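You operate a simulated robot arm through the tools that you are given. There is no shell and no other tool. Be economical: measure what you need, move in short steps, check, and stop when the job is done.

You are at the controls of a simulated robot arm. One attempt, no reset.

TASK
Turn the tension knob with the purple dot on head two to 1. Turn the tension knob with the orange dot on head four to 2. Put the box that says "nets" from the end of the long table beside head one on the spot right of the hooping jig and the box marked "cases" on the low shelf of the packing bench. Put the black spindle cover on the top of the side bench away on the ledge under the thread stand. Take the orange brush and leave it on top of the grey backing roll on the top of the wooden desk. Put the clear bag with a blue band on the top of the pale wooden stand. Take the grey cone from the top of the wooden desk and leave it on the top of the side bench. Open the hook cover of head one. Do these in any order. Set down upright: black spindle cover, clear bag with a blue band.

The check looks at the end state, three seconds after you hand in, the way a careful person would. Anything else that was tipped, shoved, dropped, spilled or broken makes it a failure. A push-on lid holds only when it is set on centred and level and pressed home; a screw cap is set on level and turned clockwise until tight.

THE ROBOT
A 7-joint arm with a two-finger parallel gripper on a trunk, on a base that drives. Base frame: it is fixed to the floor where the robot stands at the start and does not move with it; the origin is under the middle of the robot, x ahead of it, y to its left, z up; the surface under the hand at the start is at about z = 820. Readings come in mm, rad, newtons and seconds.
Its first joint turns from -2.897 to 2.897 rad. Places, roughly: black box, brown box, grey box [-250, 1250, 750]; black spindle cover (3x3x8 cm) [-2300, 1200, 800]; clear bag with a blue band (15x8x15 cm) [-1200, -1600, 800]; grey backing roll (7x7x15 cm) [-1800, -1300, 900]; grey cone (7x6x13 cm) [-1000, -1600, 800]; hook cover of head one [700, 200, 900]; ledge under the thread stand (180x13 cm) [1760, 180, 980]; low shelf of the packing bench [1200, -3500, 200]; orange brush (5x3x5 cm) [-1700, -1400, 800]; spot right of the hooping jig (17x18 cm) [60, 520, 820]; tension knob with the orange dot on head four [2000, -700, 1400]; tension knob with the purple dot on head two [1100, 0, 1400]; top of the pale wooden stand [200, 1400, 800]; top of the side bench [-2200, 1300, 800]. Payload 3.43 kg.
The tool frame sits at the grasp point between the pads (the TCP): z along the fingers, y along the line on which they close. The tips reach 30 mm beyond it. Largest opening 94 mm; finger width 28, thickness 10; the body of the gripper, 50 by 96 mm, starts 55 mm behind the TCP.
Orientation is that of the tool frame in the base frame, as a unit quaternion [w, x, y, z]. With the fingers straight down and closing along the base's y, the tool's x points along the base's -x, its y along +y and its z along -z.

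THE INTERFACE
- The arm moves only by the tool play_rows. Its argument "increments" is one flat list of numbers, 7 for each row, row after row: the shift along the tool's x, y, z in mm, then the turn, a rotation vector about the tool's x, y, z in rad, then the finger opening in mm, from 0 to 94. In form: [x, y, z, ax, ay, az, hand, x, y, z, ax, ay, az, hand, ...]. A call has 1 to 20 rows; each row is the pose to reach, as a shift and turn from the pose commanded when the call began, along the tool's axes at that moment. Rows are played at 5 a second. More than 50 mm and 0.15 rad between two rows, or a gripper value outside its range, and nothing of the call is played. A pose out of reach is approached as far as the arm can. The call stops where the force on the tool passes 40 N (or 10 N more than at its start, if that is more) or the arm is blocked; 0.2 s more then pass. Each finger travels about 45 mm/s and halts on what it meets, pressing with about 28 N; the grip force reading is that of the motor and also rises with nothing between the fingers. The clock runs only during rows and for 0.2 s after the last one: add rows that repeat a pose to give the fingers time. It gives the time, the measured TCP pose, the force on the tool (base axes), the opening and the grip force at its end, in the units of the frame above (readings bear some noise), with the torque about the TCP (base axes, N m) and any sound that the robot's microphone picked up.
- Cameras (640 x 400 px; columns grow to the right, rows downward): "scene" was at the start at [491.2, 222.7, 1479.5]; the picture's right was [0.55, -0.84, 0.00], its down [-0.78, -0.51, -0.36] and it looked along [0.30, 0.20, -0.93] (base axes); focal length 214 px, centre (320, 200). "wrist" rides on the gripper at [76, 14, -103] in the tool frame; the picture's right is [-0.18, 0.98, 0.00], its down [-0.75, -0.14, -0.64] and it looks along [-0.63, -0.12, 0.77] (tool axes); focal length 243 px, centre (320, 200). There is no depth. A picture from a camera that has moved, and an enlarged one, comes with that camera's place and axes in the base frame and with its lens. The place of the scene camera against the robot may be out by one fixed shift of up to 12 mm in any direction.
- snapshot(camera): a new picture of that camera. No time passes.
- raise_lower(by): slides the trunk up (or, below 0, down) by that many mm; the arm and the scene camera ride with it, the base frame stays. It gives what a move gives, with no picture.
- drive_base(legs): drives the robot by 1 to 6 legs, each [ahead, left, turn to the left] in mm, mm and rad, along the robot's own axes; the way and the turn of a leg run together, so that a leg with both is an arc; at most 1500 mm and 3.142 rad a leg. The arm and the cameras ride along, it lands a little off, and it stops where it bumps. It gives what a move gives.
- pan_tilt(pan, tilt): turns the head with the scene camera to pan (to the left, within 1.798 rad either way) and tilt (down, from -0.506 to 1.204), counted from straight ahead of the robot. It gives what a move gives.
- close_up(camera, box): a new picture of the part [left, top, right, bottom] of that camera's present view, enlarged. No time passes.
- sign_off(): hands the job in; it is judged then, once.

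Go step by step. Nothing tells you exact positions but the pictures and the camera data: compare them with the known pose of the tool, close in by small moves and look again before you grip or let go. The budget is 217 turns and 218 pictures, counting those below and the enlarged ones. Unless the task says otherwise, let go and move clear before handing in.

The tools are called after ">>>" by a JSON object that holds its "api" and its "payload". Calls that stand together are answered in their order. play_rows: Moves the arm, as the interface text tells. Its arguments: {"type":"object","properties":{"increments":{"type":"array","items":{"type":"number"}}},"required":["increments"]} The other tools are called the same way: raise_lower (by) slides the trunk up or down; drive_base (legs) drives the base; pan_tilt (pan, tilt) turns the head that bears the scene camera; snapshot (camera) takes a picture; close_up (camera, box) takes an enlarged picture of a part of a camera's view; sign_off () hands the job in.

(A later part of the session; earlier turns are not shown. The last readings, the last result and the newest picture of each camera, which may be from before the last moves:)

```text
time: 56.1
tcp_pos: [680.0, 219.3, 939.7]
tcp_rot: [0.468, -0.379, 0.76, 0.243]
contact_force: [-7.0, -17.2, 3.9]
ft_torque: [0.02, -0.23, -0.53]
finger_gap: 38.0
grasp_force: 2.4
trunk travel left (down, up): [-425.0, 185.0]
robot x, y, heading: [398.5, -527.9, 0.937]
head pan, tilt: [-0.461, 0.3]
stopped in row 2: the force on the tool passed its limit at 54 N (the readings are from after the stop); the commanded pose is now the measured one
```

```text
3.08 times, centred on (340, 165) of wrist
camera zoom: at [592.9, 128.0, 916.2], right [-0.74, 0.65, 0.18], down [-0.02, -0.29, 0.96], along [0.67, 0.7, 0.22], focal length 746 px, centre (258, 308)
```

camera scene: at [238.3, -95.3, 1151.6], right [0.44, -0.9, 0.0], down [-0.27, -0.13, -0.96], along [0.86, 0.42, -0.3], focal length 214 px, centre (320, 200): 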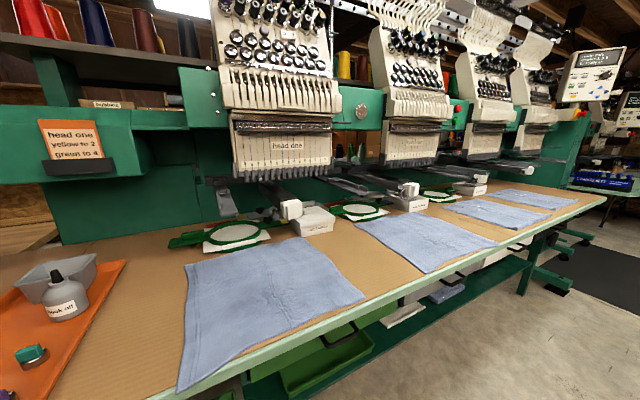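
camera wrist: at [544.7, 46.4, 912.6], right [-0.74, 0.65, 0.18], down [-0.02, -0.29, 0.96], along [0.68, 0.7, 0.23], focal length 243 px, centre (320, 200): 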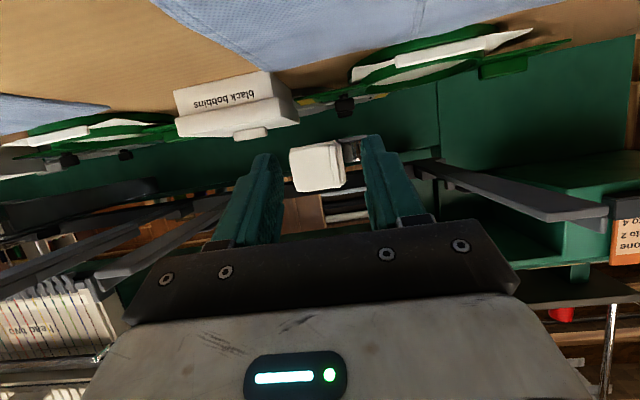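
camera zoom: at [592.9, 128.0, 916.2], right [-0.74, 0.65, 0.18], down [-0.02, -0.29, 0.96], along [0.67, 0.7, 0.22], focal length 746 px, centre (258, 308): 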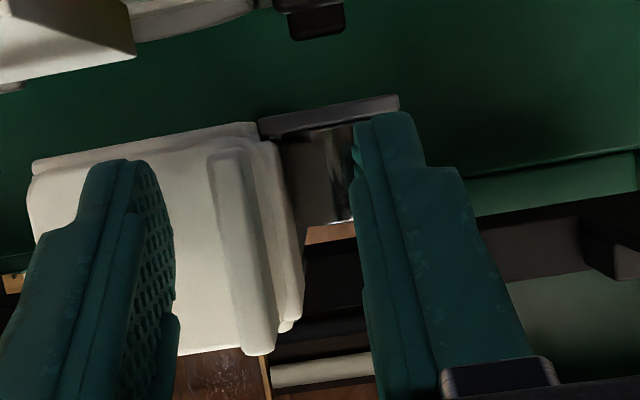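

Contact is likely the fingertip on the cover face; back off 3 mm and close on the fin.

>>> {"api": "play_rows", "payload": {"increments": [1, -1, -3, 0, 0, 0, 36, 1, -1, -3, 0, 0, 0, 0, 1, -1, -3, 0, 0, 0, 0, 1, -1, -3, 0, 0, 0, 0]}}

>>> {"api": "close_up", "payload": {"camera": "wrist", "box": [240, 100, 440, 230]}}

```text
time: 57.1
tcp_pos: [683.7, 216.8, 937.9]
tcp_rot: [0.47, -0.376, 0.762, 0.239]
contact_force: [12.9, -10.2, -2.1]
ft_torque: [-0.56, -0.14, -0.34]
finger_gap: 5.7
grasp_force: 35.3
trunk travel left (down, up): [-425.0, 185.0]
robot x, y, heading: [394.8, -525.5, 0.938]
head pan, tilt: [-0.461, 0.3]
```

```text
3.08 times, centred on (340, 165) of wrist
camera zoom: at [595.8, 125.8, 916.2], right [-0.73, 0.66, 0.18], down [-0.02, -0.28, 0.96], along [0.68, 0.7, 0.22], focal length 746 px, centre (258, 308)
```

zoom: 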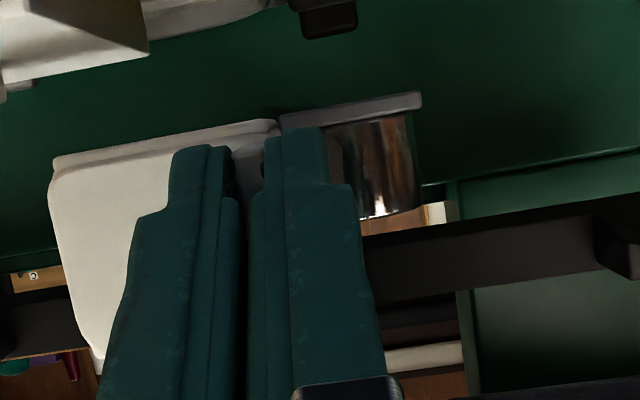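

Gripped. Pull gently outward along an arc with hinge assumed at right.

>>> {"api": "play_rows", "payload": {"increments": [2.7, -0.5, -5.5, -0.1, 0, -0.05, 0, 5.5, -2, -11.5, -0.22, 0, -0.11, 0]}}

>>> {"api": "snapshot", "payload": {"camera": "wrist"}}

```text
time: 57.7
tcp_pos: [685.4, 206.7, 937.2]
tcp_rot: [0.452, -0.433, 0.731, 0.272]
contact_force: [1.1, -8.1, -2.6]
ft_torque: [0.16, -0.84, -0.63]
finger_gap: 5.2
grasp_force: 39.8
trunk travel left (down, up): [-425.0, 185.0]
robot x, y, heading: [402.7, -529.4, 0.931]
head pan, tilt: [-0.461, 0.3]
stopped in row 2: the force on the tool passed its limit at 44 N (the readings are from after the stop); the commanded pose is now the measured one
```

```text
177 pictures are left
camera wrist: at [614.4, 103.7, 916.0], right [-0.82, 0.54, 0.17], down [0.01, -0.28, 0.96], along [0.57, 0.79, 0.23], focal length 243 px, centre (320, 200)
```

wrist: 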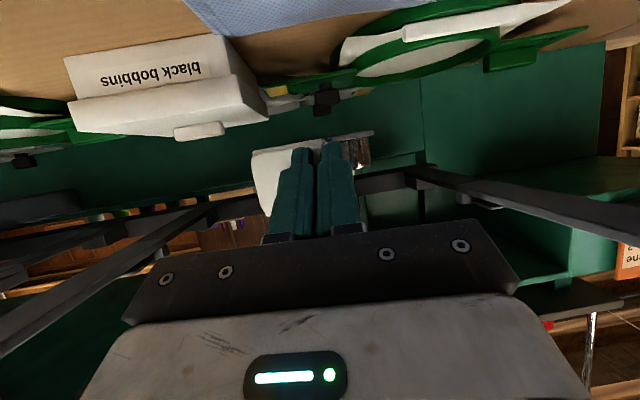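

>>> {"api": "pan_tilt", "payload": {"pan": -0.7, "tilt": 0.8}}

>>> {"api": "snapshot", "payload": {"camera": "scene"}}

>>> {"api": "close_up", "payload": {"camera": "wrist", "box": [230, 110, 410, 230]}}

```text
time: 58.6
tcp_pos: [687.8, 207.6, 937.7]
tcp_rot: [0.452, -0.432, 0.731, 0.273]
contact_force: [6.5, -7.6, -5.0]
ft_torque: [-0.8, -0.24, -0.85]
finger_gap: 5.6
grasp_force: 39.1
trunk travel left (down, up): [-425.0, 185.0]
robot x, y, heading: [395.7, -527.7, 0.938]
head pan, tilt: [-0.7, 0.799]
```

```text
176 pictures are left
camera scene: at [586.0, -41.2, 1357.2], right [0.23, -0.97, 0.0], down [-0.7, -0.17, -0.7], along [0.68, 0.16, -0.72], focal length 214 px, centre (320, 200)
```

scene: 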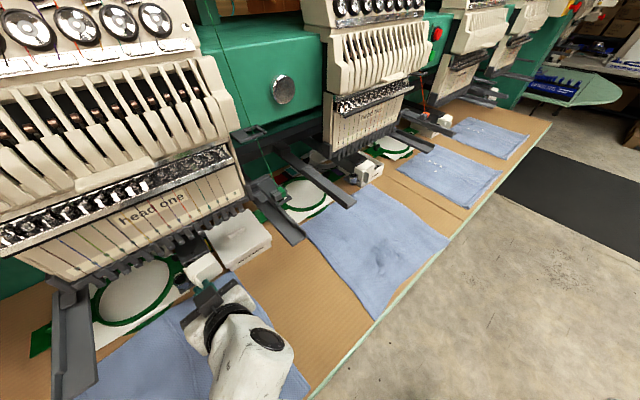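

```text
3.33 times, centred on (320, 170) of wrist
camera zoom: at [614.4, 104.2, 916.0], right [-0.82, 0.54, 0.17], down [0.01, -0.28, 0.96], along [0.57, 0.79, 0.23], focal length 809 px, centre (320, 300)
```

zoom: 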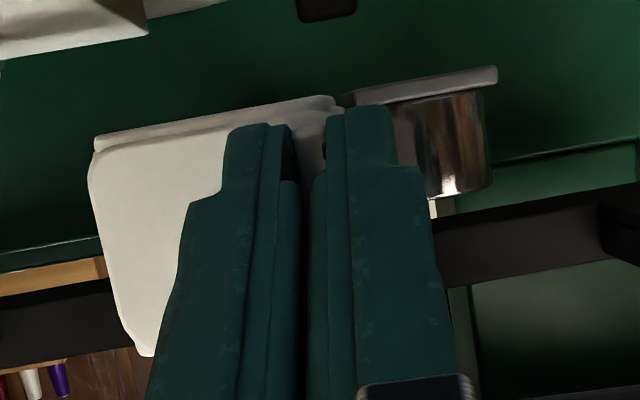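

>>> {"api": "close_up", "payload": {"camera": "scene", "box": [150, 230, 270, 330]}}

>>> {"api": "play_rows", "payload": {"increments": [0, 0, 0, 0.1, 0, 0.05, 0, 1.3, 0, -2.7, 0.1, 0, 0.05, 0, 2.6, 0, -5.4, 0.1, 0, 0.05, 0]}}

>>> {"api": "close_up", "payload": {"camera": "scene", "box": [150, 230, 270, 330]}}

```text
4.00 times, centred on (210, 280) of scene
camera zoom: at [586.0, -41.2, 1357.2], right [0.23, -0.97, 0.0], down [-0.7, -0.17, -0.7], along [0.68, 0.16, -0.72], focal length 858 px, centre (760, -120)
```

zoom: 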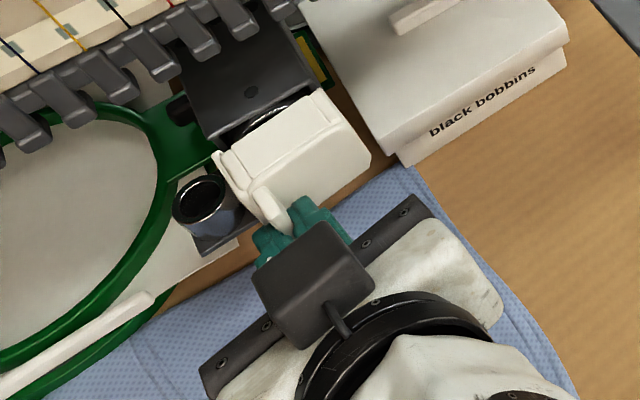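

```text
time: 59.4
tcp_pos: [683.5, 204.5, 937.4]
tcp_rot: [0.467, -0.391, 0.754, 0.247]
contact_force: [18.1, 15.7, -5.4]
ft_torque: [-0.17, -0.23, 0.54]
finger_gap: 7.3
grasp_force: 41.2
trunk travel left (down, up): [-425.0, 185.0]
robot x, y, heading: [399.2, -527.7, 0.935]
head pan, tilt: [-0.7, 0.799]
```

```text
4.00 times, centred on (210, 280) of scene
camera zoom: at [586.5, -40.3, 1356.8], right [0.23, -0.97, 0.0], down [-0.7, -0.17, -0.7], along [0.68, 0.16, -0.72], focal length 858 px, centre (760, -120)
```

zoom: 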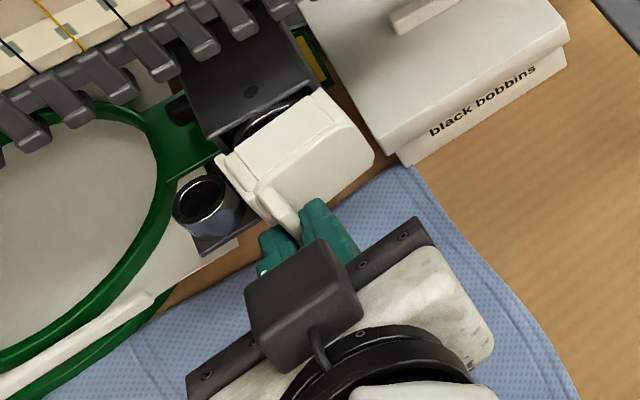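

The cover shifted a bit under 24 N pull. Continue pulling straight out a little more.

>>> {"api": "play_rows", "payload": {"increments": [0.9, 0, -1.8, 0, 0, 0, 0, 1.8, 0, -3.6, 0, 0, 0, 0, 2.7, 0, -5.4, 0, 0, 0, 0, 3.6, 0, -7.2, 0, 0, 0, 0]}}

>>> {"api": "close_up", "payload": {"camera": "scene", "box": [150, 230, 270, 330]}}

```text
time: 60.4
tcp_pos: [680.0, 195.2, 938.8]
tcp_rot: [0.467, -0.391, 0.753, 0.248]
contact_force: [23.4, 12.0, 4.2]
ft_torque: [-0.01, -0.61, -0.01]
finger_gap: 6.4
grasp_force: 40.6
trunk travel left (down, up): [-425.0, 185.0]
robot x, y, heading: [399.2, -529.2, 0.934]
head pan, tilt: [-0.7, 0.799]
```

```text
4.00 times, centred on (210, 280) of scene
camera zoom: at [586.4, -40.9, 1357.1], right [0.23, -0.97, 0.0], down [-0.7, -0.17, -0.7], along [0.68, 0.16, -0.72], focal length 858 px, centre (760, -120)
```

zoom: 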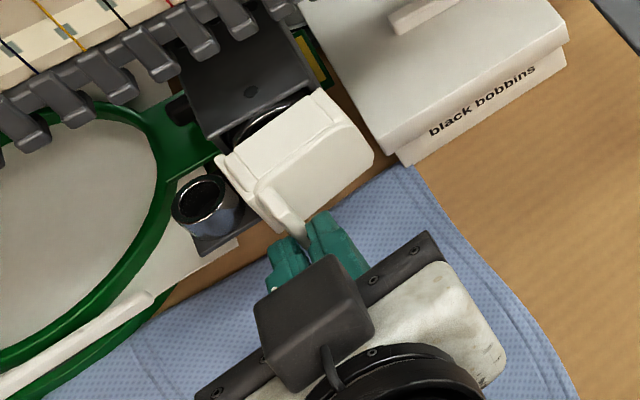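

The fingers just slid along the fin, so it isn't a plain pull at this side. I'll test pushing the fin sideways: first left.

>>> {"api": "play_rows", "payload": {"increments": [-1.8, 0, 3.6, 0, 0, 0, 0, -1.8, 3, 3.6, 0, 0, 0, 0, -1.8, 6, 3.6, 0, 0, 0, 0, -1.8, 9, 3.6, 0, 0, 0, 0]}}

>>> {"api": "close_up", "payload": {"camera": "scene", "box": [150, 230, 270, 330]}}

```text
time: 61.4
tcp_pos: [676.1, 203.7, 938.1]
tcp_rot: [0.467, -0.389, 0.755, 0.245]
contact_force: [28.5, 7.8, 5.7]
ft_torque: [-0.36, -0.09, -0.43]
finger_gap: 5.4
grasp_force: 39.9
trunk travel left (down, up): [-425.0, 185.0]
robot x, y, heading: [399.0, -531.0, 0.933]
head pan, tilt: [-0.7, 0.799]
```

```text
4.00 times, centred on (210, 280) of scene
camera zoom: at [587.1, -41.2, 1357.1], right [0.23, -0.97, 0.0], down [-0.7, -0.17, -0.7], along [0.68, 0.16, -0.72], focal length 858 px, centre (760, -120)
```

zoom: 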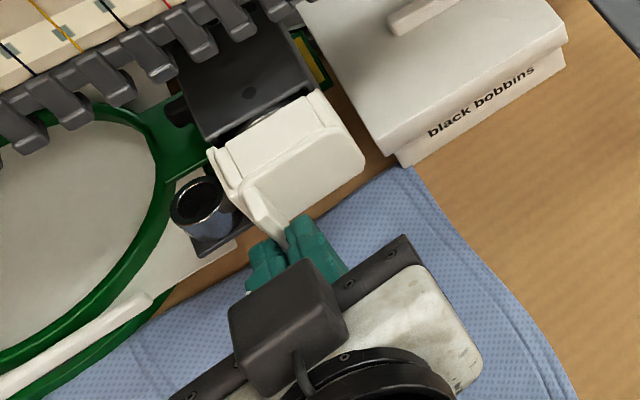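

The whole cover appears to shift sideways a little. Try the opposite direction (right) with the fin.

>>> {"api": "play_rows", "payload": {"increments": [-2, -3, 4, 0, 0, 0, 0, -2, -6, 4, 0, 0, 0, 0, -2, -10, 4, 0, 0, 0, 0, -2, -14, 4, 0, 0, 0, 0, -2, -18, 4, 0, 0, 0, 0, -2, -22, 4, 0, 0, 0, 0]}}

>>> {"api": "close_up", "payload": {"camera": "scene", "box": [150, 230, 270, 330]}}

```text
time: 62.6
tcp_pos: [677.3, 201.6, 939.9]
tcp_rot: [0.462, -0.401, 0.748, 0.256]
contact_force: [-2.8, 1.6, 4.8]
ft_torque: [-0.48, -0.04, 0.22]
finger_gap: 5.4
grasp_force: 40.3
trunk travel left (down, up): [-425.0, 185.0]
robot x, y, heading: [398.7, -530.8, 0.94]
head pan, tilt: [-0.7, 0.799]
stopped in row 6: the force on the tool passed its limit at 43 N (the readings are from after the stop); the commanded pose is now the measured one
```

```text
4.00 times, centred on (210, 280) of scene
camera zoom: at [582.7, -40.6, 1357.2], right [0.24, -0.97, 0.0], down [-0.7, -0.17, -0.7], along [0.68, 0.16, -0.72], focal length 858 px, centre (760, -120)
```

zoom: 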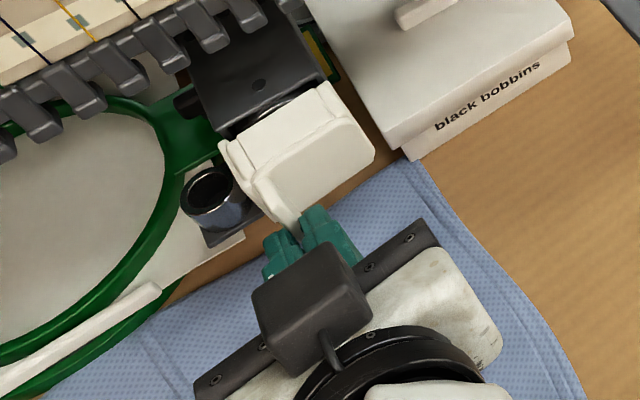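

The cover hasn't moved; it was the base that gave a little. I'll release, back off, and inspect the cover closely.

>>> {"api": "play_rows", "payload": {"increments": [0, 0, 0, 0, 0, 0, 20, 0, 0, 0, 0, 0, 0, 36, 18, 0, -36, 0, 0, 0, 36, 36, 0, -72, 0, 0, 0, 90, 36, -40, -72, 0, 0, 0, 90, 36, -70, -72, 0, 0, 0, 90]}}

>>> {"api": "close_up", "payload": {"camera": "wrist", "box": [280, 80, 440, 200]}}

>>> {"api": "close_up", "payload": {"camera": "scene", "box": [170, 230, 250, 290]}}

```text
time: 64.0
tcp_pos: [694.7, 95.7, 933.3]
tcp_rot: [0.462, -0.399, 0.75, 0.254]
contact_force: [0.1, 0.4, 0.0]
ft_torque: [-0.01, -0.02, -0.01]
finger_gap: 89.8
grasp_force: 0.1
trunk travel left (down, up): [-425.0, 185.0]
robot x, y, heading: [398.3, -530.4, 0.933]
head pan, tilt: [-0.7, 0.799]
```

```text
3.33 times, centred on (360, 140) of wrist
camera zoom: at [613.3, -1.0, 911.9], right [-0.77, 0.61, 0.18], down [-0.01, -0.29, 0.96], along [0.64, 0.74, 0.22], focal length 809 px, centre (187, 400)
```

zoom: 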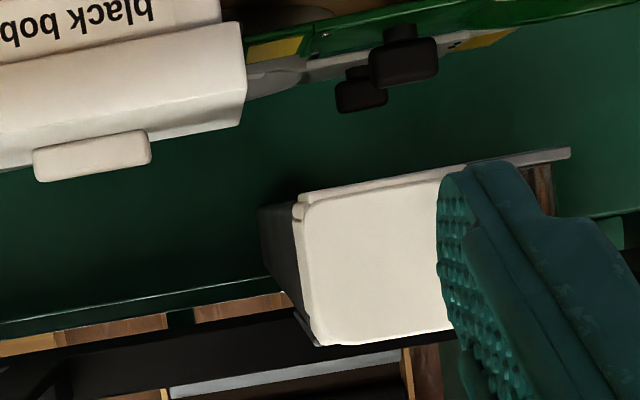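

```text
6.67 times, centred on (210, 260) of scene
camera zoom: at [582.9, -40.5, 1357.2], right [0.24, -0.97, 0.0], down [-0.7, -0.17, -0.7], along [0.68, 0.16, -0.72], focal length 1430 px, centre (1053, -200)
```

zoom: 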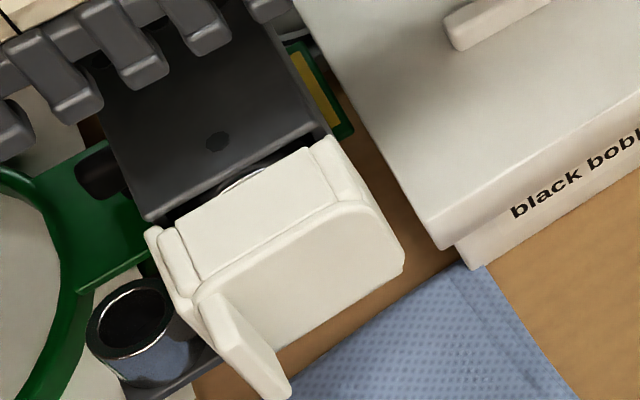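

>>> {"api": "close_up", "payload": {"camera": "wrist", "box": [335, 120, 405, 190]}}

>>> {"api": "play_rows", "payload": {"increments": [0, 40, 0, 0, 0, 0, 90, 0, 80, 0, 0, 0, 0, 90, 0, 120, 0, 0, 0, 0, 90, 0, 135, 0, -0.1, 0, -0.06, 90, 0, 155, 0, -0.2, 0, -0.1, 90]}}

>>> {"api": "snapshot", "payload": {"camera": "wrist"}}

```text
5.71 times, centred on (370, 155) of wrist
camera zoom: at [613.3, -1.0, 911.9], right [-0.77, 0.61, 0.18], down [-0.01, -0.29, 0.96], along [0.64, 0.74, 0.22], focal length 1386 px, centre (34, 457)
```

zoom: 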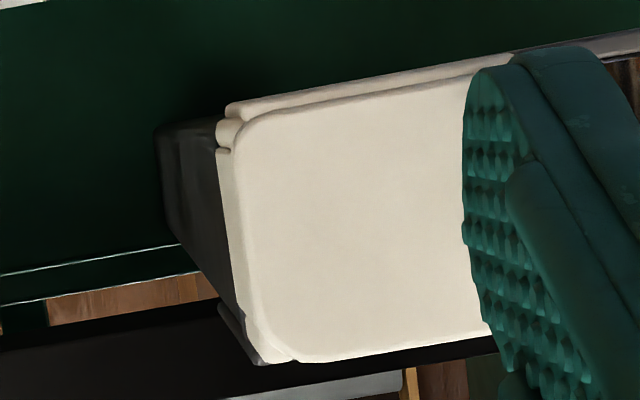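

```text
time: 65.2
tcp_pos: [563.4, 181.2, 938.6]
tcp_rot: [0.432, -0.48, 0.7, 0.304]
contact_force: [0.6, 0.5, -0.1]
ft_torque: [0.0, 0.0, -0.02]
finger_gap: 90.2
grasp_force: 0.0
trunk travel left (down, up): [-425.0, 185.0]
robot x, y, heading: [397.1, -528.9, 0.94]
head pan, tilt: [-0.7, 0.799]
```

```text
166 pictures are left
camera wrist: at [506.1, 69.3, 916.1], right [-0.89, 0.42, 0.18], down [0.06, -0.28, 0.96], along [0.45, 0.86, 0.23], focal length 243 px, centre (320, 200)
```

wrist: 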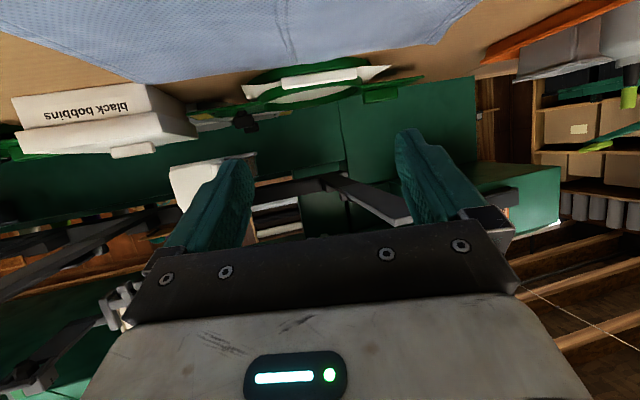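

From the pictures, the cover may be hinged at its bottom (my grip was low on the fin). I'll return square and grip the top of the fin.

>>> {"api": "play_rows", "payload": {"increments": [-10, -28, 0, 0.07, 0, 0.033, 60, -20, -55, 0, 0.14, 0, 0.067, 40, -32, -83, 0, 0.2, 0, 0.1, 34, -32, -83, 0, 0.2, 0, 0.1, 34]}}

>>> {"api": "close_up", "payload": {"camera": "wrist", "box": [240, 100, 440, 230]}}

```text
time: 66.2
tcp_pos: [646.8, 163.9, 965.3]
tcp_rot: [0.463, -0.398, 0.75, 0.254]
contact_force: [-0.2, 0.9, 0.2]
ft_torque: [0.0, 0.0, 0.04]
finger_gap: 34.1
grasp_force: 0.1
trunk travel left (down, up): [-425.0, 185.0]
robot x, y, heading: [400.7, -527.6, 0.94]
head pan, tilt: [-0.7, 0.799]
```

```text
3.08 times, centred on (340, 165) of wrist
camera zoom: at [565.6, 67.3, 943.4], right [-0.77, 0.61, 0.18], down [-0.01, -0.29, 0.96], along [0.64, 0.74, 0.22], focal length 746 px, centre (258, 308)
```

zoom: 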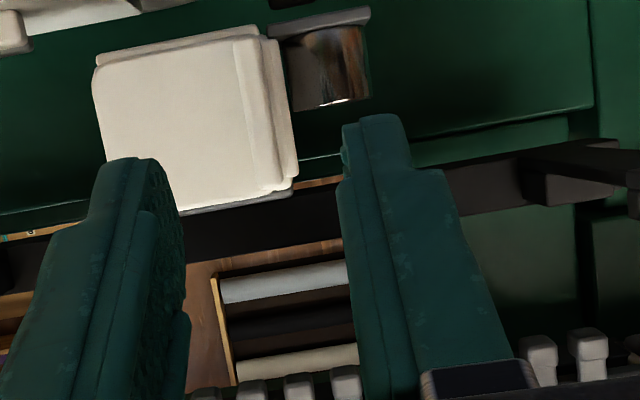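

>>> {"api": "play_rows", "payload": {"increments": [-13, 1, 27, 0, 0, 0, 34, -26, 2, 53, 0, 0, 0, 34, -26, 2, 53, 0, 0, 0, 0, -26, 2, 53, 0, 0, 0, 0, -26, 2, 53, 0, 0, 0, 0]}}

>>> {"api": "close_up", "payload": {"camera": "scene", "box": [150, 230, 270, 330]}}

```text
time: 67.4
tcp_pos: [681.0, 212.5, 963.8]
tcp_rot: [0.463, -0.396, 0.752, 0.252]
contact_force: [14.2, -12.2, -1.8]
ft_torque: [-0.24, 0.05, -0.73]
finger_gap: 5.5
grasp_force: 37.9
trunk travel left (down, up): [-425.0, 185.0]
robot x, y, heading: [398.1, -529.9, 0.933]
head pan, tilt: [-0.7, 0.799]
```

```text
4.00 times, centred on (210, 280) of scene
camera zoom: at [584.4, -41.3, 1357.2], right [0.23, -0.97, 0.0], down [-0.7, -0.17, -0.7], along [0.68, 0.16, -0.72], focal length 858 px, centre (760, -120)
```

zoom: 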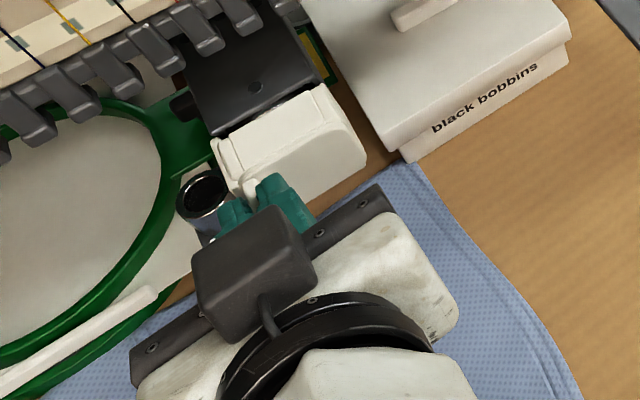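

Gripped the fin's top. Pull out and down along a bottom‑hinge arc.

>>> {"api": "play_rows", "payload": {"increments": [2, 0, -4, 0, 0, 0, 0, 5, 0, -7, 0, 0, 0, 0, 8, 0, -9, 0, 0, 0, 0, 12, 0, -9, 0, 0, 0, 0]}}

>>> {"api": "close_up", "payload": {"camera": "scene", "box": [150, 230, 270, 330]}}

```text
time: 68.4
tcp_pos: [665.7, 203.7, 958.2]
tcp_rot: [0.46, -0.402, 0.75, 0.256]
contact_force: [0.1, 0.2, 0.2]
ft_torque: [-0.02, 0.0, 0.03]
finger_gap: 0.0
grasp_force: 33.1
trunk travel left (down, up): [-425.0, 185.0]
robot x, y, heading: [400.1, -528.8, 0.938]
head pan, tilt: [-0.7, 0.799]
```

```text
4.00 times, centred on (210, 280) of scene
camera zoom: at [581.6, -40.3, 1357.2], right [0.24, -0.97, 0.0], down [-0.7, -0.17, -0.7], along [0.68, 0.17, -0.72], focal length 858 px, centre (760, -120)
```

zoom: 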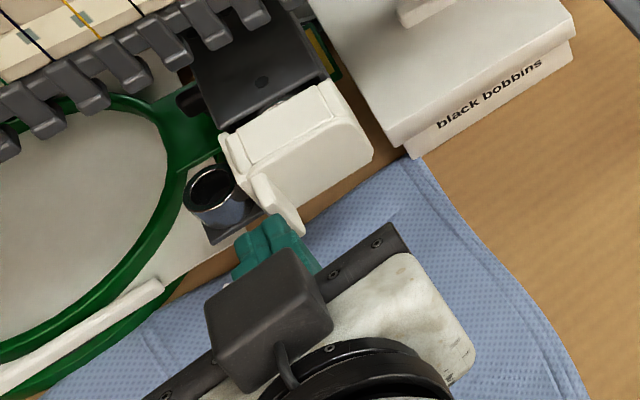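

The fingers slipped off due to shallow overlap. Re-approach with narrower opening, deeper.

>>> {"api": "play_rows", "payload": {"increments": [6, 0, -20, 0, 0, 0, 0, 6, 0, -20, 0, 0, 0, 24, 0, 4, -2, 0, 0, 0, 24, -10, 4, 12, 0, 0, 0, 24, -18, 4, 22, 0, 0, 0, 24, -22, 4, 30, 0, 0, 0, 24, -25, 4, 36, 0, 0, 0, 24]}}

>>> {"api": "close_up", "payload": {"camera": "scene", "box": [150, 230, 270, 330]}}

>>> {"api": "close_up", "payload": {"camera": "wrist", "box": [240, 100, 440, 230]}}

```text
time: 69.6
tcp_pos: [677.0, 221.5, 963.7]
tcp_rot: [0.461, -0.399, 0.751, 0.253]
contact_force: [-7.3, -18.1, 5.1]
ft_torque: [0.06, -0.16, -0.54]
finger_gap: 26.1
grasp_force: 1.5
trunk travel left (down, up): [-425.0, 185.0]
robot x, y, heading: [397.5, -529.5, 0.942]
head pan, tilt: [-0.7, 0.799]
stopped in row 5: the force on the tool passed its limit at 51 N (the readings are from after the stop); the commanded pose is now the measured one
```

```text
4.00 times, centred on (210, 280) of scene
camera zoom: at [582.2, -41.9, 1357.7], right [0.24, -0.97, 0.0], down [-0.7, -0.17, -0.7], along [0.68, 0.16, -0.72], focal length 858 px, centre (760, -120)
```

zoom: 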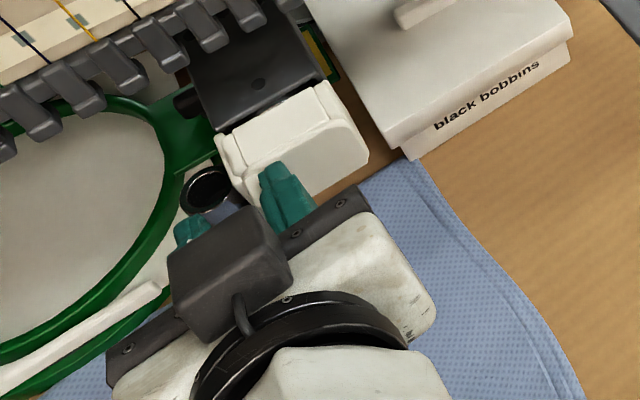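

```text
3.08 times, centred on (340, 165) of wrist
camera zoom: at [595.2, 125.5, 942.4], right [-0.77, 0.61, 0.18], down [0.0, -0.28, 0.96], along [0.64, 0.74, 0.22], focal length 746 px, centre (258, 308)
```

zoom: 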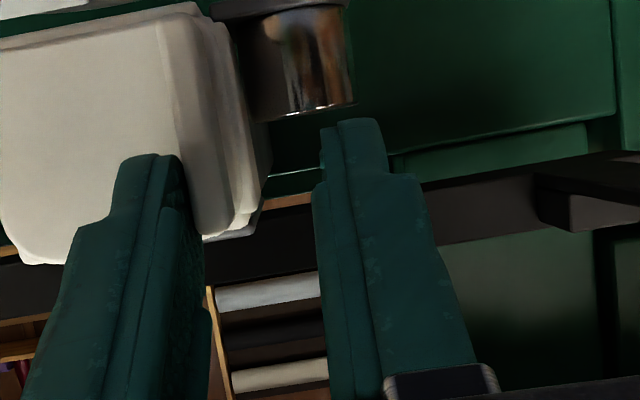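

Right finger tip is on the cover face right beside the fin. Close now and pull again.

>>> {"api": "play_rows", "payload": {"increments": [0, -3, -1, 0, 0, 0, 10, 0, -3, -1, 0, 0, 0, 0, 0, -3, -1, 0, 0, 0, 0, 2, -3, -3.5, 0, 0, 0, 0, 4, -3, -6, 0, 0, 0, 0, 7, -3, -8, 0, 0, 0, 0]}}

>>> {"api": "close_up", "payload": {"camera": "scene", "box": [150, 230, 270, 330]}}

```text
time: 70.8
tcp_pos: [684.6, 215.2, 962.6]
tcp_rot: [0.464, -0.395, 0.752, 0.25]
contact_force: [3.1, -2.8, 1.6]
ft_torque: [-0.23, -0.04, -0.25]
finger_gap: 5.4
grasp_force: 39.9
trunk travel left (down, up): [-425.0, 185.0]
robot x, y, heading: [397.2, -525.7, 0.933]
head pan, tilt: [-0.7, 0.799]
stopped in row 6: the force on the tool passed its limit at 42 N (the readings are from after the stop); the commanded pose is now the measured one
```

```text
4.00 times, centred on (210, 280) of scene
camera zoom: at [584.5, -41.0, 1357.1], right [0.23, -0.97, 0.0], down [-0.7, -0.17, -0.7], along [0.68, 0.16, -0.72], focal length 858 px, centre (760, -120)
```

zoom: 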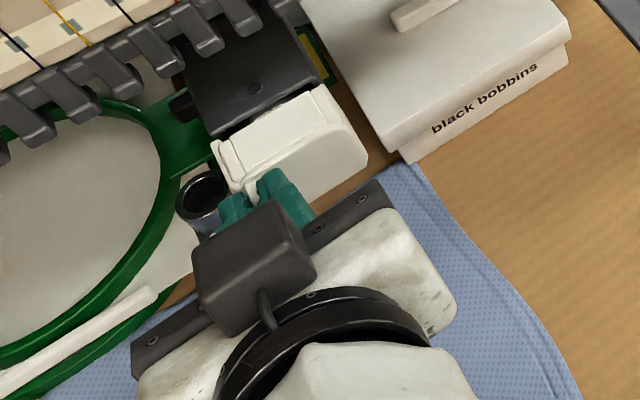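

Not bottom/right hinged at 42 N. Test left hinge: rotate the gripped fin clockwise (fin tip to left).

>>> {"api": "play_rows", "payload": {"increments": [0, 2, 0, 0.06, 0, 0.03, 0, 0, 5, 0, 0.13, 0, 0.06, 0, 0, 8, 0, 0.2, 0, 0.1, 0, -1, 11, 1, 0.27, 0, 0.13, 0]}}

>>> {"api": "close_up", "payload": {"camera": "scene", "box": [150, 230, 270, 330]}}

```text
time: 71.8
tcp_pos: [678.3, 221.2, 961.8]
tcp_rot: [0.497, -0.277, 0.804, 0.174]
contact_force: [19.7, -10.5, -2.0]
ft_torque: [-0.71, -0.61, 0.18]
finger_gap: 7.7
grasp_force: 42.1
trunk travel left (down, up): [-425.0, 185.0]
robot x, y, heading: [402.0, -528.6, 0.935]
head pan, tilt: [-0.7, 0.799]
```

```text
4.00 times, centred on (210, 280) of scene
camera zoom: at [585.7, -41.5, 1357.2], right [0.23, -0.97, 0.0], down [-0.7, -0.17, -0.7], along [0.68, 0.16, -0.72], focal length 858 px, centre (760, -120)
```

zoom: 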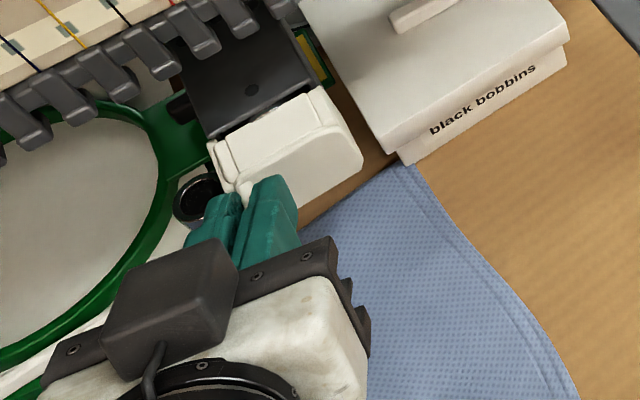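

Comparing pictures: in the first pulls the cover's left side had actually opened ~7 mm (hinge at right), but my arc was wrong since the TCP sits well in front of the hinge. I'll undo the yaw, then follow the right arc.

>>> {"api": "play_rows", "payload": {"increments": [-0.5, -3.5, 1, -0.09, 0, -0.043, 0, -1, -7, 2, -0.18, 0, -0.087, 0, -1.4, -10.5, 2.9, -0.27, 0, -0.13, 0]}}

```text
time: 72.6
tcp_pos: [683.4, 214.8, 963.9]
tcp_rot: [0.464, -0.395, 0.752, 0.25]
contact_force: [4.1, -23.2, -0.6]
ft_torque: [-0.82, 0.5, -0.85]
finger_gap: 5.4
grasp_force: 40.0
trunk travel left (down, up): [-425.0, 185.0]
robot x, y, heading: [400.4, -530.0, 0.935]
head pan, tilt: [-0.7, 0.799]
```

>>> {"api": "play_rows", "payload": {"increments": [1.4, -3.5, -2.9, -0.067, 0, -0.033, 0, 2.7, -7.2, -5.5, -0.135, 0, -0.066, 0, 3.8, -11.1, -7.8, -0.202, 0, -0.099, 0, 4.8, -15.3, -9.9, -0.27, 0, -0.132, 0]}}

>>> {"api": "close_up", "payload": {"camera": "scene", "box": [150, 230, 270, 330]}}

```text
time: 73.6
tcp_pos: [692.2, 198.6, 962.4]
tcp_rot: [0.423, -0.502, 0.684, 0.318]
contact_force: [14.8, -3.9, -7.3]
ft_torque: [-0.64, 0.2, -0.88]
finger_gap: 6.7
grasp_force: 40.1
trunk travel left (down, up): [-425.0, 185.0]
robot x, y, heading: [399.2, -529.2, 0.936]
head pan, tilt: [-0.7, 0.799]
```

```text
4.00 times, centred on (210, 280) of scene
camera zoom: at [585.1, -40.6, 1357.0], right [0.23, -0.97, 0.0], down [-0.7, -0.17, -0.7], along [0.68, 0.16, -0.72], focal length 858 px, centre (760, -120)
```

zoom: 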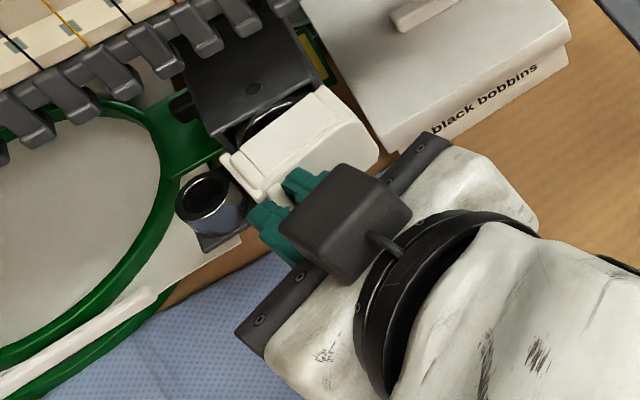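

The door is opening, with the hook showing. The motion is a constant screw in the tool frame, so repeat.

>>> {"api": "play_rows", "payload": {"increments": [1.4, -3.8, -2.9, -0.067, 0, -0.033, 0, 2.7, -7.8, -5.5, -0.135, 0, -0.066, 0, 3.8, -12, -7.8, -0.202, 0, -0.099, 0, 4.8, -16.3, -9.9, -0.27, 0, -0.132, 0, 5.3, -20, -11.5, -0.337, 0, -0.165, 0]}}

>>> {"api": "close_up", "payload": {"camera": "scene", "box": [150, 230, 270, 330]}}

```text
time: 74.8
tcp_pos: [709.1, 180.5, 963.5]
tcp_rot: [-0.358, 0.62, -0.578, -0.392]
contact_force: [16.9, 2.5, -7.7]
ft_torque: [-0.74, -0.01, -0.92]
finger_gap: 7.8
grasp_force: 40.8
trunk travel left (down, up): [-425.0, 185.0]
robot x, y, heading: [397.8, -529.2, 0.931]
head pan, tilt: [-0.7, 0.799]
```

```text
4.00 times, centred on (210, 280) of scene
camera zoom: at [585.0, -40.4, 1357.0], right [0.23, -0.97, 0.0], down [-0.7, -0.17, -0.7], along [0.68, 0.16, -0.72], focal length 858 px, centre (760, -120)
```

zoom: 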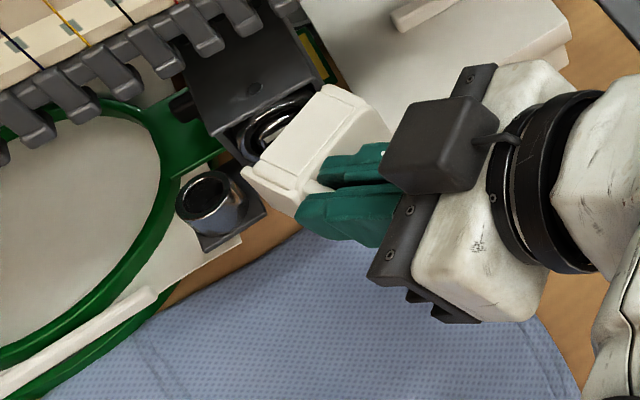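

>>> {"api": "play_rows", "payload": {"increments": [1.4, -3.8, -2.9, -0.045, 0, -0.022, 0, 2.7, -7.8, -5.5, -0.09, 0, -0.044, 0, 3.8, -12, -7.8, -0.15, 0, -0.07, 0, 4.8, -16.3, -9.9, -0.2, 0, -0.1, 0, 5.3, -20, -11.5, -0.27, 0, -0.13, 0, 6, -24, -13, -0.33, 0, -0.16, 0]}}

>>> {"api": "close_up", "payload": {"camera": "scene", "box": [150, 230, 270, 330]}}

```text
time: 76.2
tcp_pos: [725.0, 170.7, 963.7]
tcp_rot: [-0.279, 0.716, -0.45, -0.455]
contact_force: [-20.1, 10.2, 1.1]
ft_torque: [-0.17, -0.76, -3.17]
finger_gap: 9.1
grasp_force: 42.6
trunk travel left (down, up): [-425.0, 185.0]
robot x, y, heading: [399.3, -528.4, 0.935]
head pan, tilt: [-0.7, 0.799]
```

```text
4.00 times, centred on (210, 280) of scene
camera zoom: at [582.0, -39.8, 1357.2], right [0.24, -0.97, 0.0], down [-0.7, -0.17, -0.7], along [0.68, 0.16, -0.72], focal length 858 px, centre (760, -120)
```

zoom: 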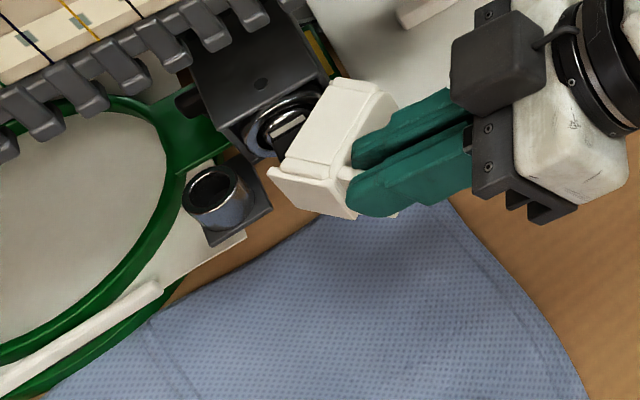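

Open about 50°. Release, back off, then I'll push it further from inside.

>>> {"api": "play_rows", "payload": {"increments": [0, 0, 0, 0, 0, 0, 20, 0, 0, 0, 0, 0, 0, 30, 9, 0, -18, 0, 0, 0, 34, 20, 0, -40, 0, 0, 0, 34]}}

>>> {"api": "snapshot", "payload": {"camera": "scene"}}

```text
time: 76.9
tcp_pos: [724.1, 167.8, 965.2]
tcp_rot: [-0.278, 0.718, -0.445, -0.458]
contact_force: [-5.6, -7.2, 2.5]
ft_torque: [0.08, -0.03, 0.18]
finger_gap: 29.5
grasp_force: 0.1
trunk travel left (down, up): [-425.0, 185.0]
robot x, y, heading: [398.6, -529.2, 0.942]
head pan, tilt: [-0.7, 0.799]
stopped in row 3: the force on the tool passed its limit at 52 N (the readings are from after the stop); the commanded pose is now the measured one
```

```text
155 pictures are left
camera scene: at [582.3, -40.9, 1357.4], right [0.24, -0.97, 0.0], down [-0.7, -0.17, -0.7], along [0.68, 0.16, -0.72], focal length 214 px, centre (320, 200)
```

scene: 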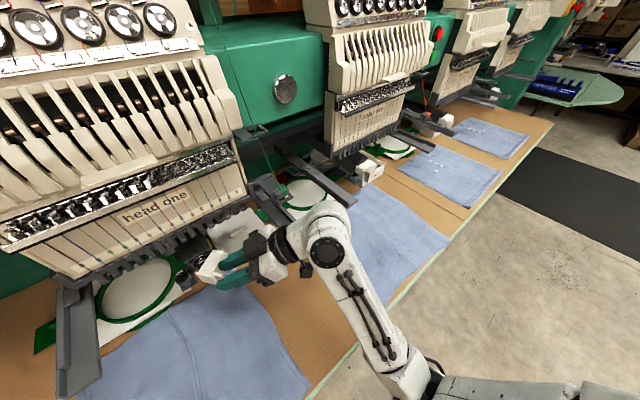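

Gripper's back touched the hoop bar. Lift straight up off the fin, then move toward the robot and unwind.

>>> {"api": "play_rows", "payload": {"increments": [-18, 0, -8, 0, 0, 0, 34, -36, 0, -17, 0, 0, 0, 34, -28, 38, -34, 0, 0, 0, 34, -18, 76, -52, 0, 0, 0, 34]}}

>>> {"api": "snapshot", "payload": {"camera": "scene"}}

```text
time: 77.9
tcp_pos: [696.3, 130.9, 997.3]
tcp_rot: [-0.278, 0.718, -0.446, -0.456]
contact_force: [-0.3, -0.3, -0.5]
ft_torque: [0.05, -0.04, -0.01]
finger_gap: 34.1
grasp_force: 0.3
out of reach, approached as far as the arm can: row 4
trunk travel left (down, up): [-425.0, 185.0]
robot x, y, heading: [396.2, -530.1, 0.938]
head pan, tilt: [-0.7, 0.799]
```

```text
154 pictures are left
camera scene: at [583.0, -40.2, 1357.3], right [0.24, -0.97, 0.0], down [-0.7, -0.17, -0.7], along [0.68, 0.16, -0.72], focal length 214 px, centre (320, 200)
```

scene: 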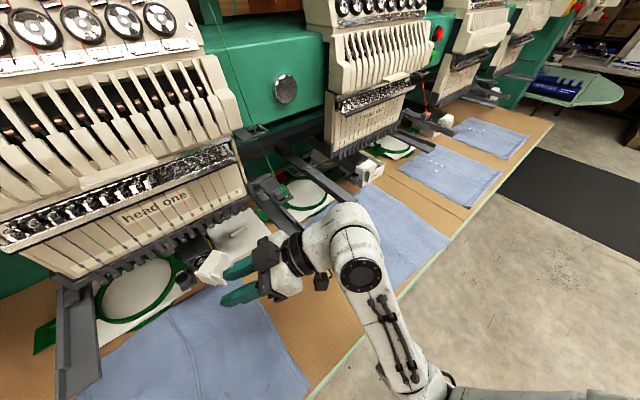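

>>> {"api": "play_rows", "payload": {"increments": [-2, 3, 4, 0.113, 0, 0.053, 20, -4, 5, 8, 0.226, 0, 0.107, 0, -6, 7, 12, 0.34, 0, 0.16, 0, -8, 9, 16, 0.45, 0, 0.213, 0, -9, 11, 20, 0.565, 0, 0.267, 0, -10, 13, 24, 0.68, 0, 0.32, 0, -11, 14, 24, 0.79, 0, 0.374, 0, -11, 14, 24, 0.905, 0, 0.427, 0]}}

>>> {"api": "close_up", "payload": {"camera": "scene", "box": [150, 210, 310, 330]}}

```text
time: 79.7
tcp_pos: [670.2, 148.1, 996.7]
tcp_rot: [0.463, -0.417, 0.736, 0.264]
contact_force: [-0.4, -1.4, -0.8]
ft_torque: [-0.01, 0.03, 0.0]
finger_gap: 0.1
grasp_force: 28.4
out of reach, approached as far as the arm can: row 1, 2, 3, 4, 5
trunk travel left (down, up): [-425.0, 185.0]
robot x, y, heading: [397.8, -524.8, 0.936]
head pan, tilt: [-0.7, 0.799]
```

```text
3.33 times, centred on (230, 270) of scene
camera zoom: at [583.0, -40.3, 1357.3], right [0.24, -0.97, 0.0], down [-0.7, -0.17, -0.7], along [0.68, 0.16, -0.72], focal length 715 px, centre (620, -33)
```

zoom: 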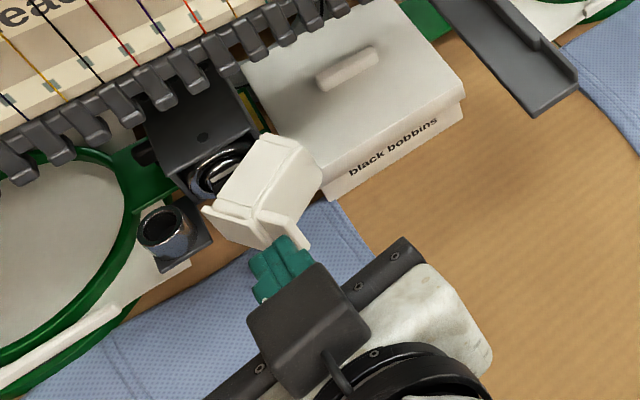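

The door holds at ~50°. I'll place the closed fingertips left of its side wall and push to the right.

>>> {"api": "play_rows", "payload": {"increments": [-1.6, 41.8, 3.4, 0, 0, 0, 0, 25, 40, 38.2, 0, 0, 0, 0, 13.4, 37.6, 62.5, 0, 0, 0, 0]}}

>>> {"api": "close_up", "payload": {"camera": "scene", "box": [150, 210, 310, 330]}}

```text
time: 80.5
tcp_pos: [665.9, 210.1, 956.3]
tcp_rot: [0.462, -0.417, 0.737, 0.264]
contact_force: [-0.1, -0.2, 0.1]
ft_torque: [-0.03, -0.02, -0.01]
finger_gap: 0.0
grasp_force: 27.9
trunk travel left (down, up): [-425.0, 185.0]
robot x, y, heading: [399.6, -527.4, 0.933]
head pan, tilt: [-0.7, 0.799]
```

```text
3.33 times, centred on (230, 270) of scene
camera zoom: at [582.8, -40.3, 1357.3], right [0.24, -0.97, 0.0], down [-0.7, -0.17, -0.7], along [0.68, 0.16, -0.72], focal length 715 px, centre (620, -33)
```

zoom: 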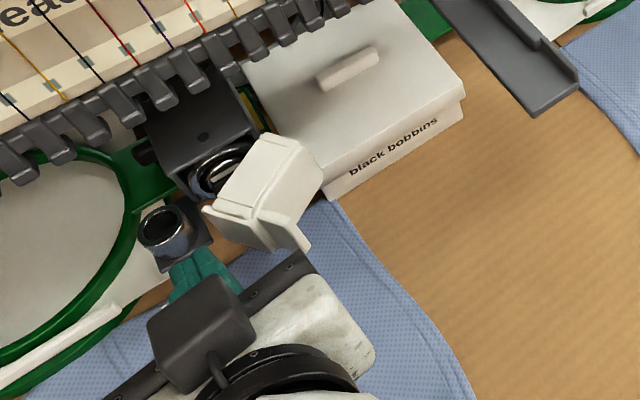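

>>> {"api": "play_rows", "payload": {"increments": [0.4, -10, -0.8, 0, 0, 0, 0, 0.8, -20, -1.6, 0, 0, 0, 0, 1.2, -30, -2.4, 0, 0, 0, 0, 1.6, -40, -3.3, 0, 0, 0, 0, 2, -50, -4, 0, 0, 0, 0, 2.4, -60, -5, 0, 0, 0, 0, 2.8, -70, -6, 0, 0, 0, 0]}}

>>> {"api": "close_up", "payload": {"camera": "scene", "box": [150, 210, 310, 330]}}

```text
time: 81.6
tcp_pos: [689.6, 188.3, 957.1]
tcp_rot: [0.458, -0.423, 0.734, 0.268]
contact_force: [-6.7, -4.3, 2.9]
ft_torque: [0.1, -0.02, 0.06]
finger_gap: 0.1
grasp_force: 27.6
trunk travel left (down, up): [-425.0, 185.0]
robot x, y, heading: [392.4, -526.2, 0.938]
head pan, tilt: [-0.7, 0.799]
stopped in row 5: the force on the tool passed its limit at 46 N (the readings are from after the stop); the commanded pose is now the measured one
```

```text
3.33 times, centred on (230, 270) of scene
camera zoom: at [580.6, -40.3, 1357.5], right [0.24, -0.97, 0.0], down [-0.7, -0.17, -0.7], along [0.68, 0.17, -0.72], focal length 715 px, centre (620, -33)
```

zoom: 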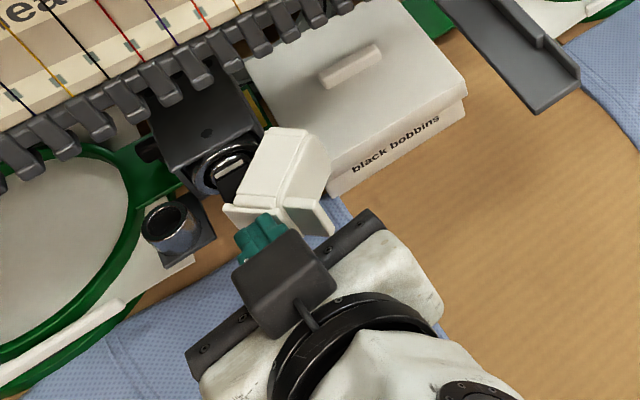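

>>> {"api": "play_rows", "payload": {"increments": [0.4, -8, 0, 0, 0, 0, 0, 0.8, -16, 0, 0, 0, 0, 0, 1.2, -24, 0, 0, 0, 0, 0, 1.6, -32, 0, 0, 0, 0, 0]}}

>>> {"api": "close_up", "payload": {"camera": "scene", "box": [150, 210, 310, 330]}}

```text
time: 82.2
tcp_pos: [694.0, 181.3, 958.6]
tcp_rot: [0.456, -0.427, 0.732, 0.272]
contact_force: [-8.9, -7.2, 7.0]
ft_torque: [0.12, -0.08, 0.04]
finger_gap: 0.0
grasp_force: 27.9
trunk travel left (down, up): [-425.0, 185.0]
robot x, y, heading: [396.9, -527.3, 0.94]
head pan, tilt: [-0.7, 0.799]
stopped in row 2: the force on the tool passed its limit at 44 N (the readings are from after the stop); the commanded pose is now the measured one
```

```text
3.33 times, centred on (230, 270) of scene
camera zoom: at [579.2, -40.6, 1357.5], right [0.24, -0.97, 0.0], down [-0.7, -0.17, -0.7], along [0.68, 0.17, -0.72], focal length 715 px, centre (620, -33)
```

zoom: 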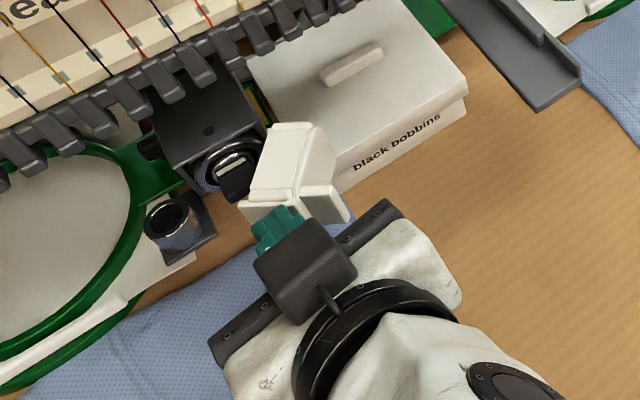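

>>> {"api": "play_rows", "payload": {"increments": [0.4, -8, 0, 0, 0, 0, 0, 0.8, -16, 0, 0, 0, 0, 0, 1.2, -24, 0, 0, 0, 0, 0, 1.6, -32, 0, 0, 0, 0, 0]}}

>>> {"api": "play_rows", "payload": {"increments": [0.4, -8, 0, 0, 0, 0, 0, 0.8, -16, 0, 0, 0, 0, 0, 1.2, -24, 0, 0, 0, 0, 0, 1.6, -32, 0, 0, 0, 0, 0]}}

>>> {"api": "close_up", "payload": {"camera": "scene", "box": [150, 210, 310, 330]}}

```text
time: 82.7
tcp_pos: [699.7, 174.1, 957.3]
tcp_rot: [0.454, -0.429, 0.732, 0.272]
contact_force: [-9.1, -10.0, 5.9]
ft_torque: [0.1, -0.06, -0.01]
finger_gap: 0.0
grasp_force: 28.4
trunk travel left (down, up): [-425.0, 185.0]
robot x, y, heading: [397.3, -529.3, 0.944]
head pan, tilt: [-0.7, 0.799]
stopped in row 2: the force on the tool passed its limit at 44 N (the readings are from after the stop); the commanded pose is now the measured one
```

```text
time: 83.7
tcp_pos: [730.6, 159.9, 954.6]
tcp_rot: [0.455, -0.428, 0.732, 0.272]
contact_force: [-0.5, -4.0, 11.1]
ft_torque: [0.2, -0.24, -0.06]
finger_gap: 0.2
grasp_force: 28.0
trunk travel left (down, up): [-425.0, 185.0]
robot x, y, heading: [395.1, -529.7, 0.945]
head pan, tilt: [-0.7, 0.799]
```

```text
3.33 times, centred on (230, 270) of scene
camera zoom: at [579.2, -40.6, 1357.4], right [0.24, -0.97, 0.0], down [-0.7, -0.17, -0.7], along [0.68, 0.17, -0.72], focal length 715 px, centre (620, -33)
```

zoom: 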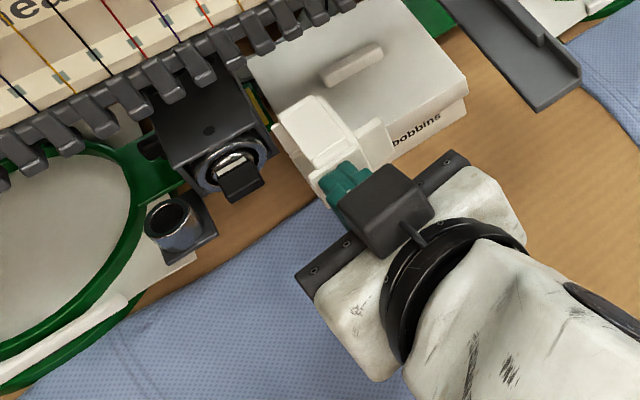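

The hook cover is wide open. Retreat, raise the trunk and move over to head two.

>>> {"api": "play_rows", "payload": {"increments": [20, 5, -42, 0, 0, 0, 0, 0, 8, -80, 0, 0, 0, 0, -20, 8, -120, 0, 0, 0, 0]}}

>>> {"api": "raise_lower", "payload": {"by": 180}}

>>> {"api": "drive_base", "payload": {"legs": [[-120, 0, 0], [0, -460, 0]]}}

>>> {"api": "pan_tilt", "payload": {"pan": 0.0, "tilt": 0.35}}

>>> {"api": "snapshot", "payload": {"camera": "scene"}}

```text
time: 84.5
tcp_pos: [670.5, 100.4, 1011.6]
tcp_rot: [0.456, -0.426, 0.733, 0.27]
contact_force: [-0.1, 0.1, -0.7]
ft_torque: [-0.01, 0.0, 0.0]
finger_gap: 0.2
grasp_force: 28.1
out of reach, approached as far as the arm can: row 3
trunk travel left (down, up): [-425.0, 185.0]
robot x, y, heading: [397.9, -530.0, 0.941]
head pan, tilt: [-0.7, 0.799]
```

```text
time: 86.5
tcp_pos: [669.9, 100.4, 1191.3]
tcp_rot: [0.455, -0.428, 0.731, 0.272]
contact_force: [-0.5, 0.2, -0.2]
ft_torque: [-0.04, -0.01, -0.01]
finger_gap: 0.0
grasp_force: 28.0
trunk travel left (down, up): [-605.0, 5.0]
robot x, y, heading: [392.9, -533.5, 0.941]
head pan, tilt: [-0.7, 0.799]
```

```text
time: 90.0
tcp_pos: [970.3, -265.1, 1192.6]
tcp_rot: [0.455, -0.427, 0.733, 0.271]
contact_force: [-0.2, -0.1, 0.0]
ft_torque: [0.02, 0.02, -0.01]
finger_gap: 0.1
grasp_force: 27.8
trunk travel left (down, up): [-605.0, 5.0]
robot x, y, heading: [696.0, -892.6, 0.938]
head pan, tilt: [-0.7, 0.799]
```

```text
time: 91.1
tcp_pos: [970.9, -265.3, 1192.5]
tcp_rot: [0.455, -0.427, 0.733, 0.271]
contact_force: [0.3, -0.8, -0.2]
ft_torque: [-0.01, -0.04, -0.05]
finger_gap: 0.0
grasp_force: 28.3
trunk travel left (down, up): [-605.0, 5.0]
robot x, y, heading: [697.0, -893.1, 0.937]
head pan, tilt: [0.0, 0.351]
```

```text
148 pictures are left
camera scene: at [856.1, -349.8, 1576.8], right [0.81, -0.59, 0.0], down [-0.2, -0.28, -0.94], along [0.56, 0.76, -0.34], focal length 214 px, centre (320, 200)
```

scene: 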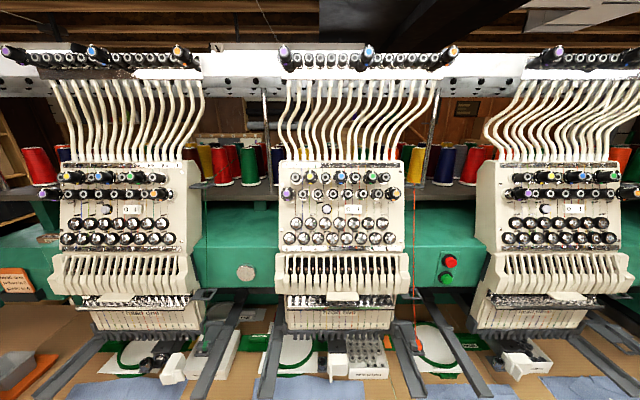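

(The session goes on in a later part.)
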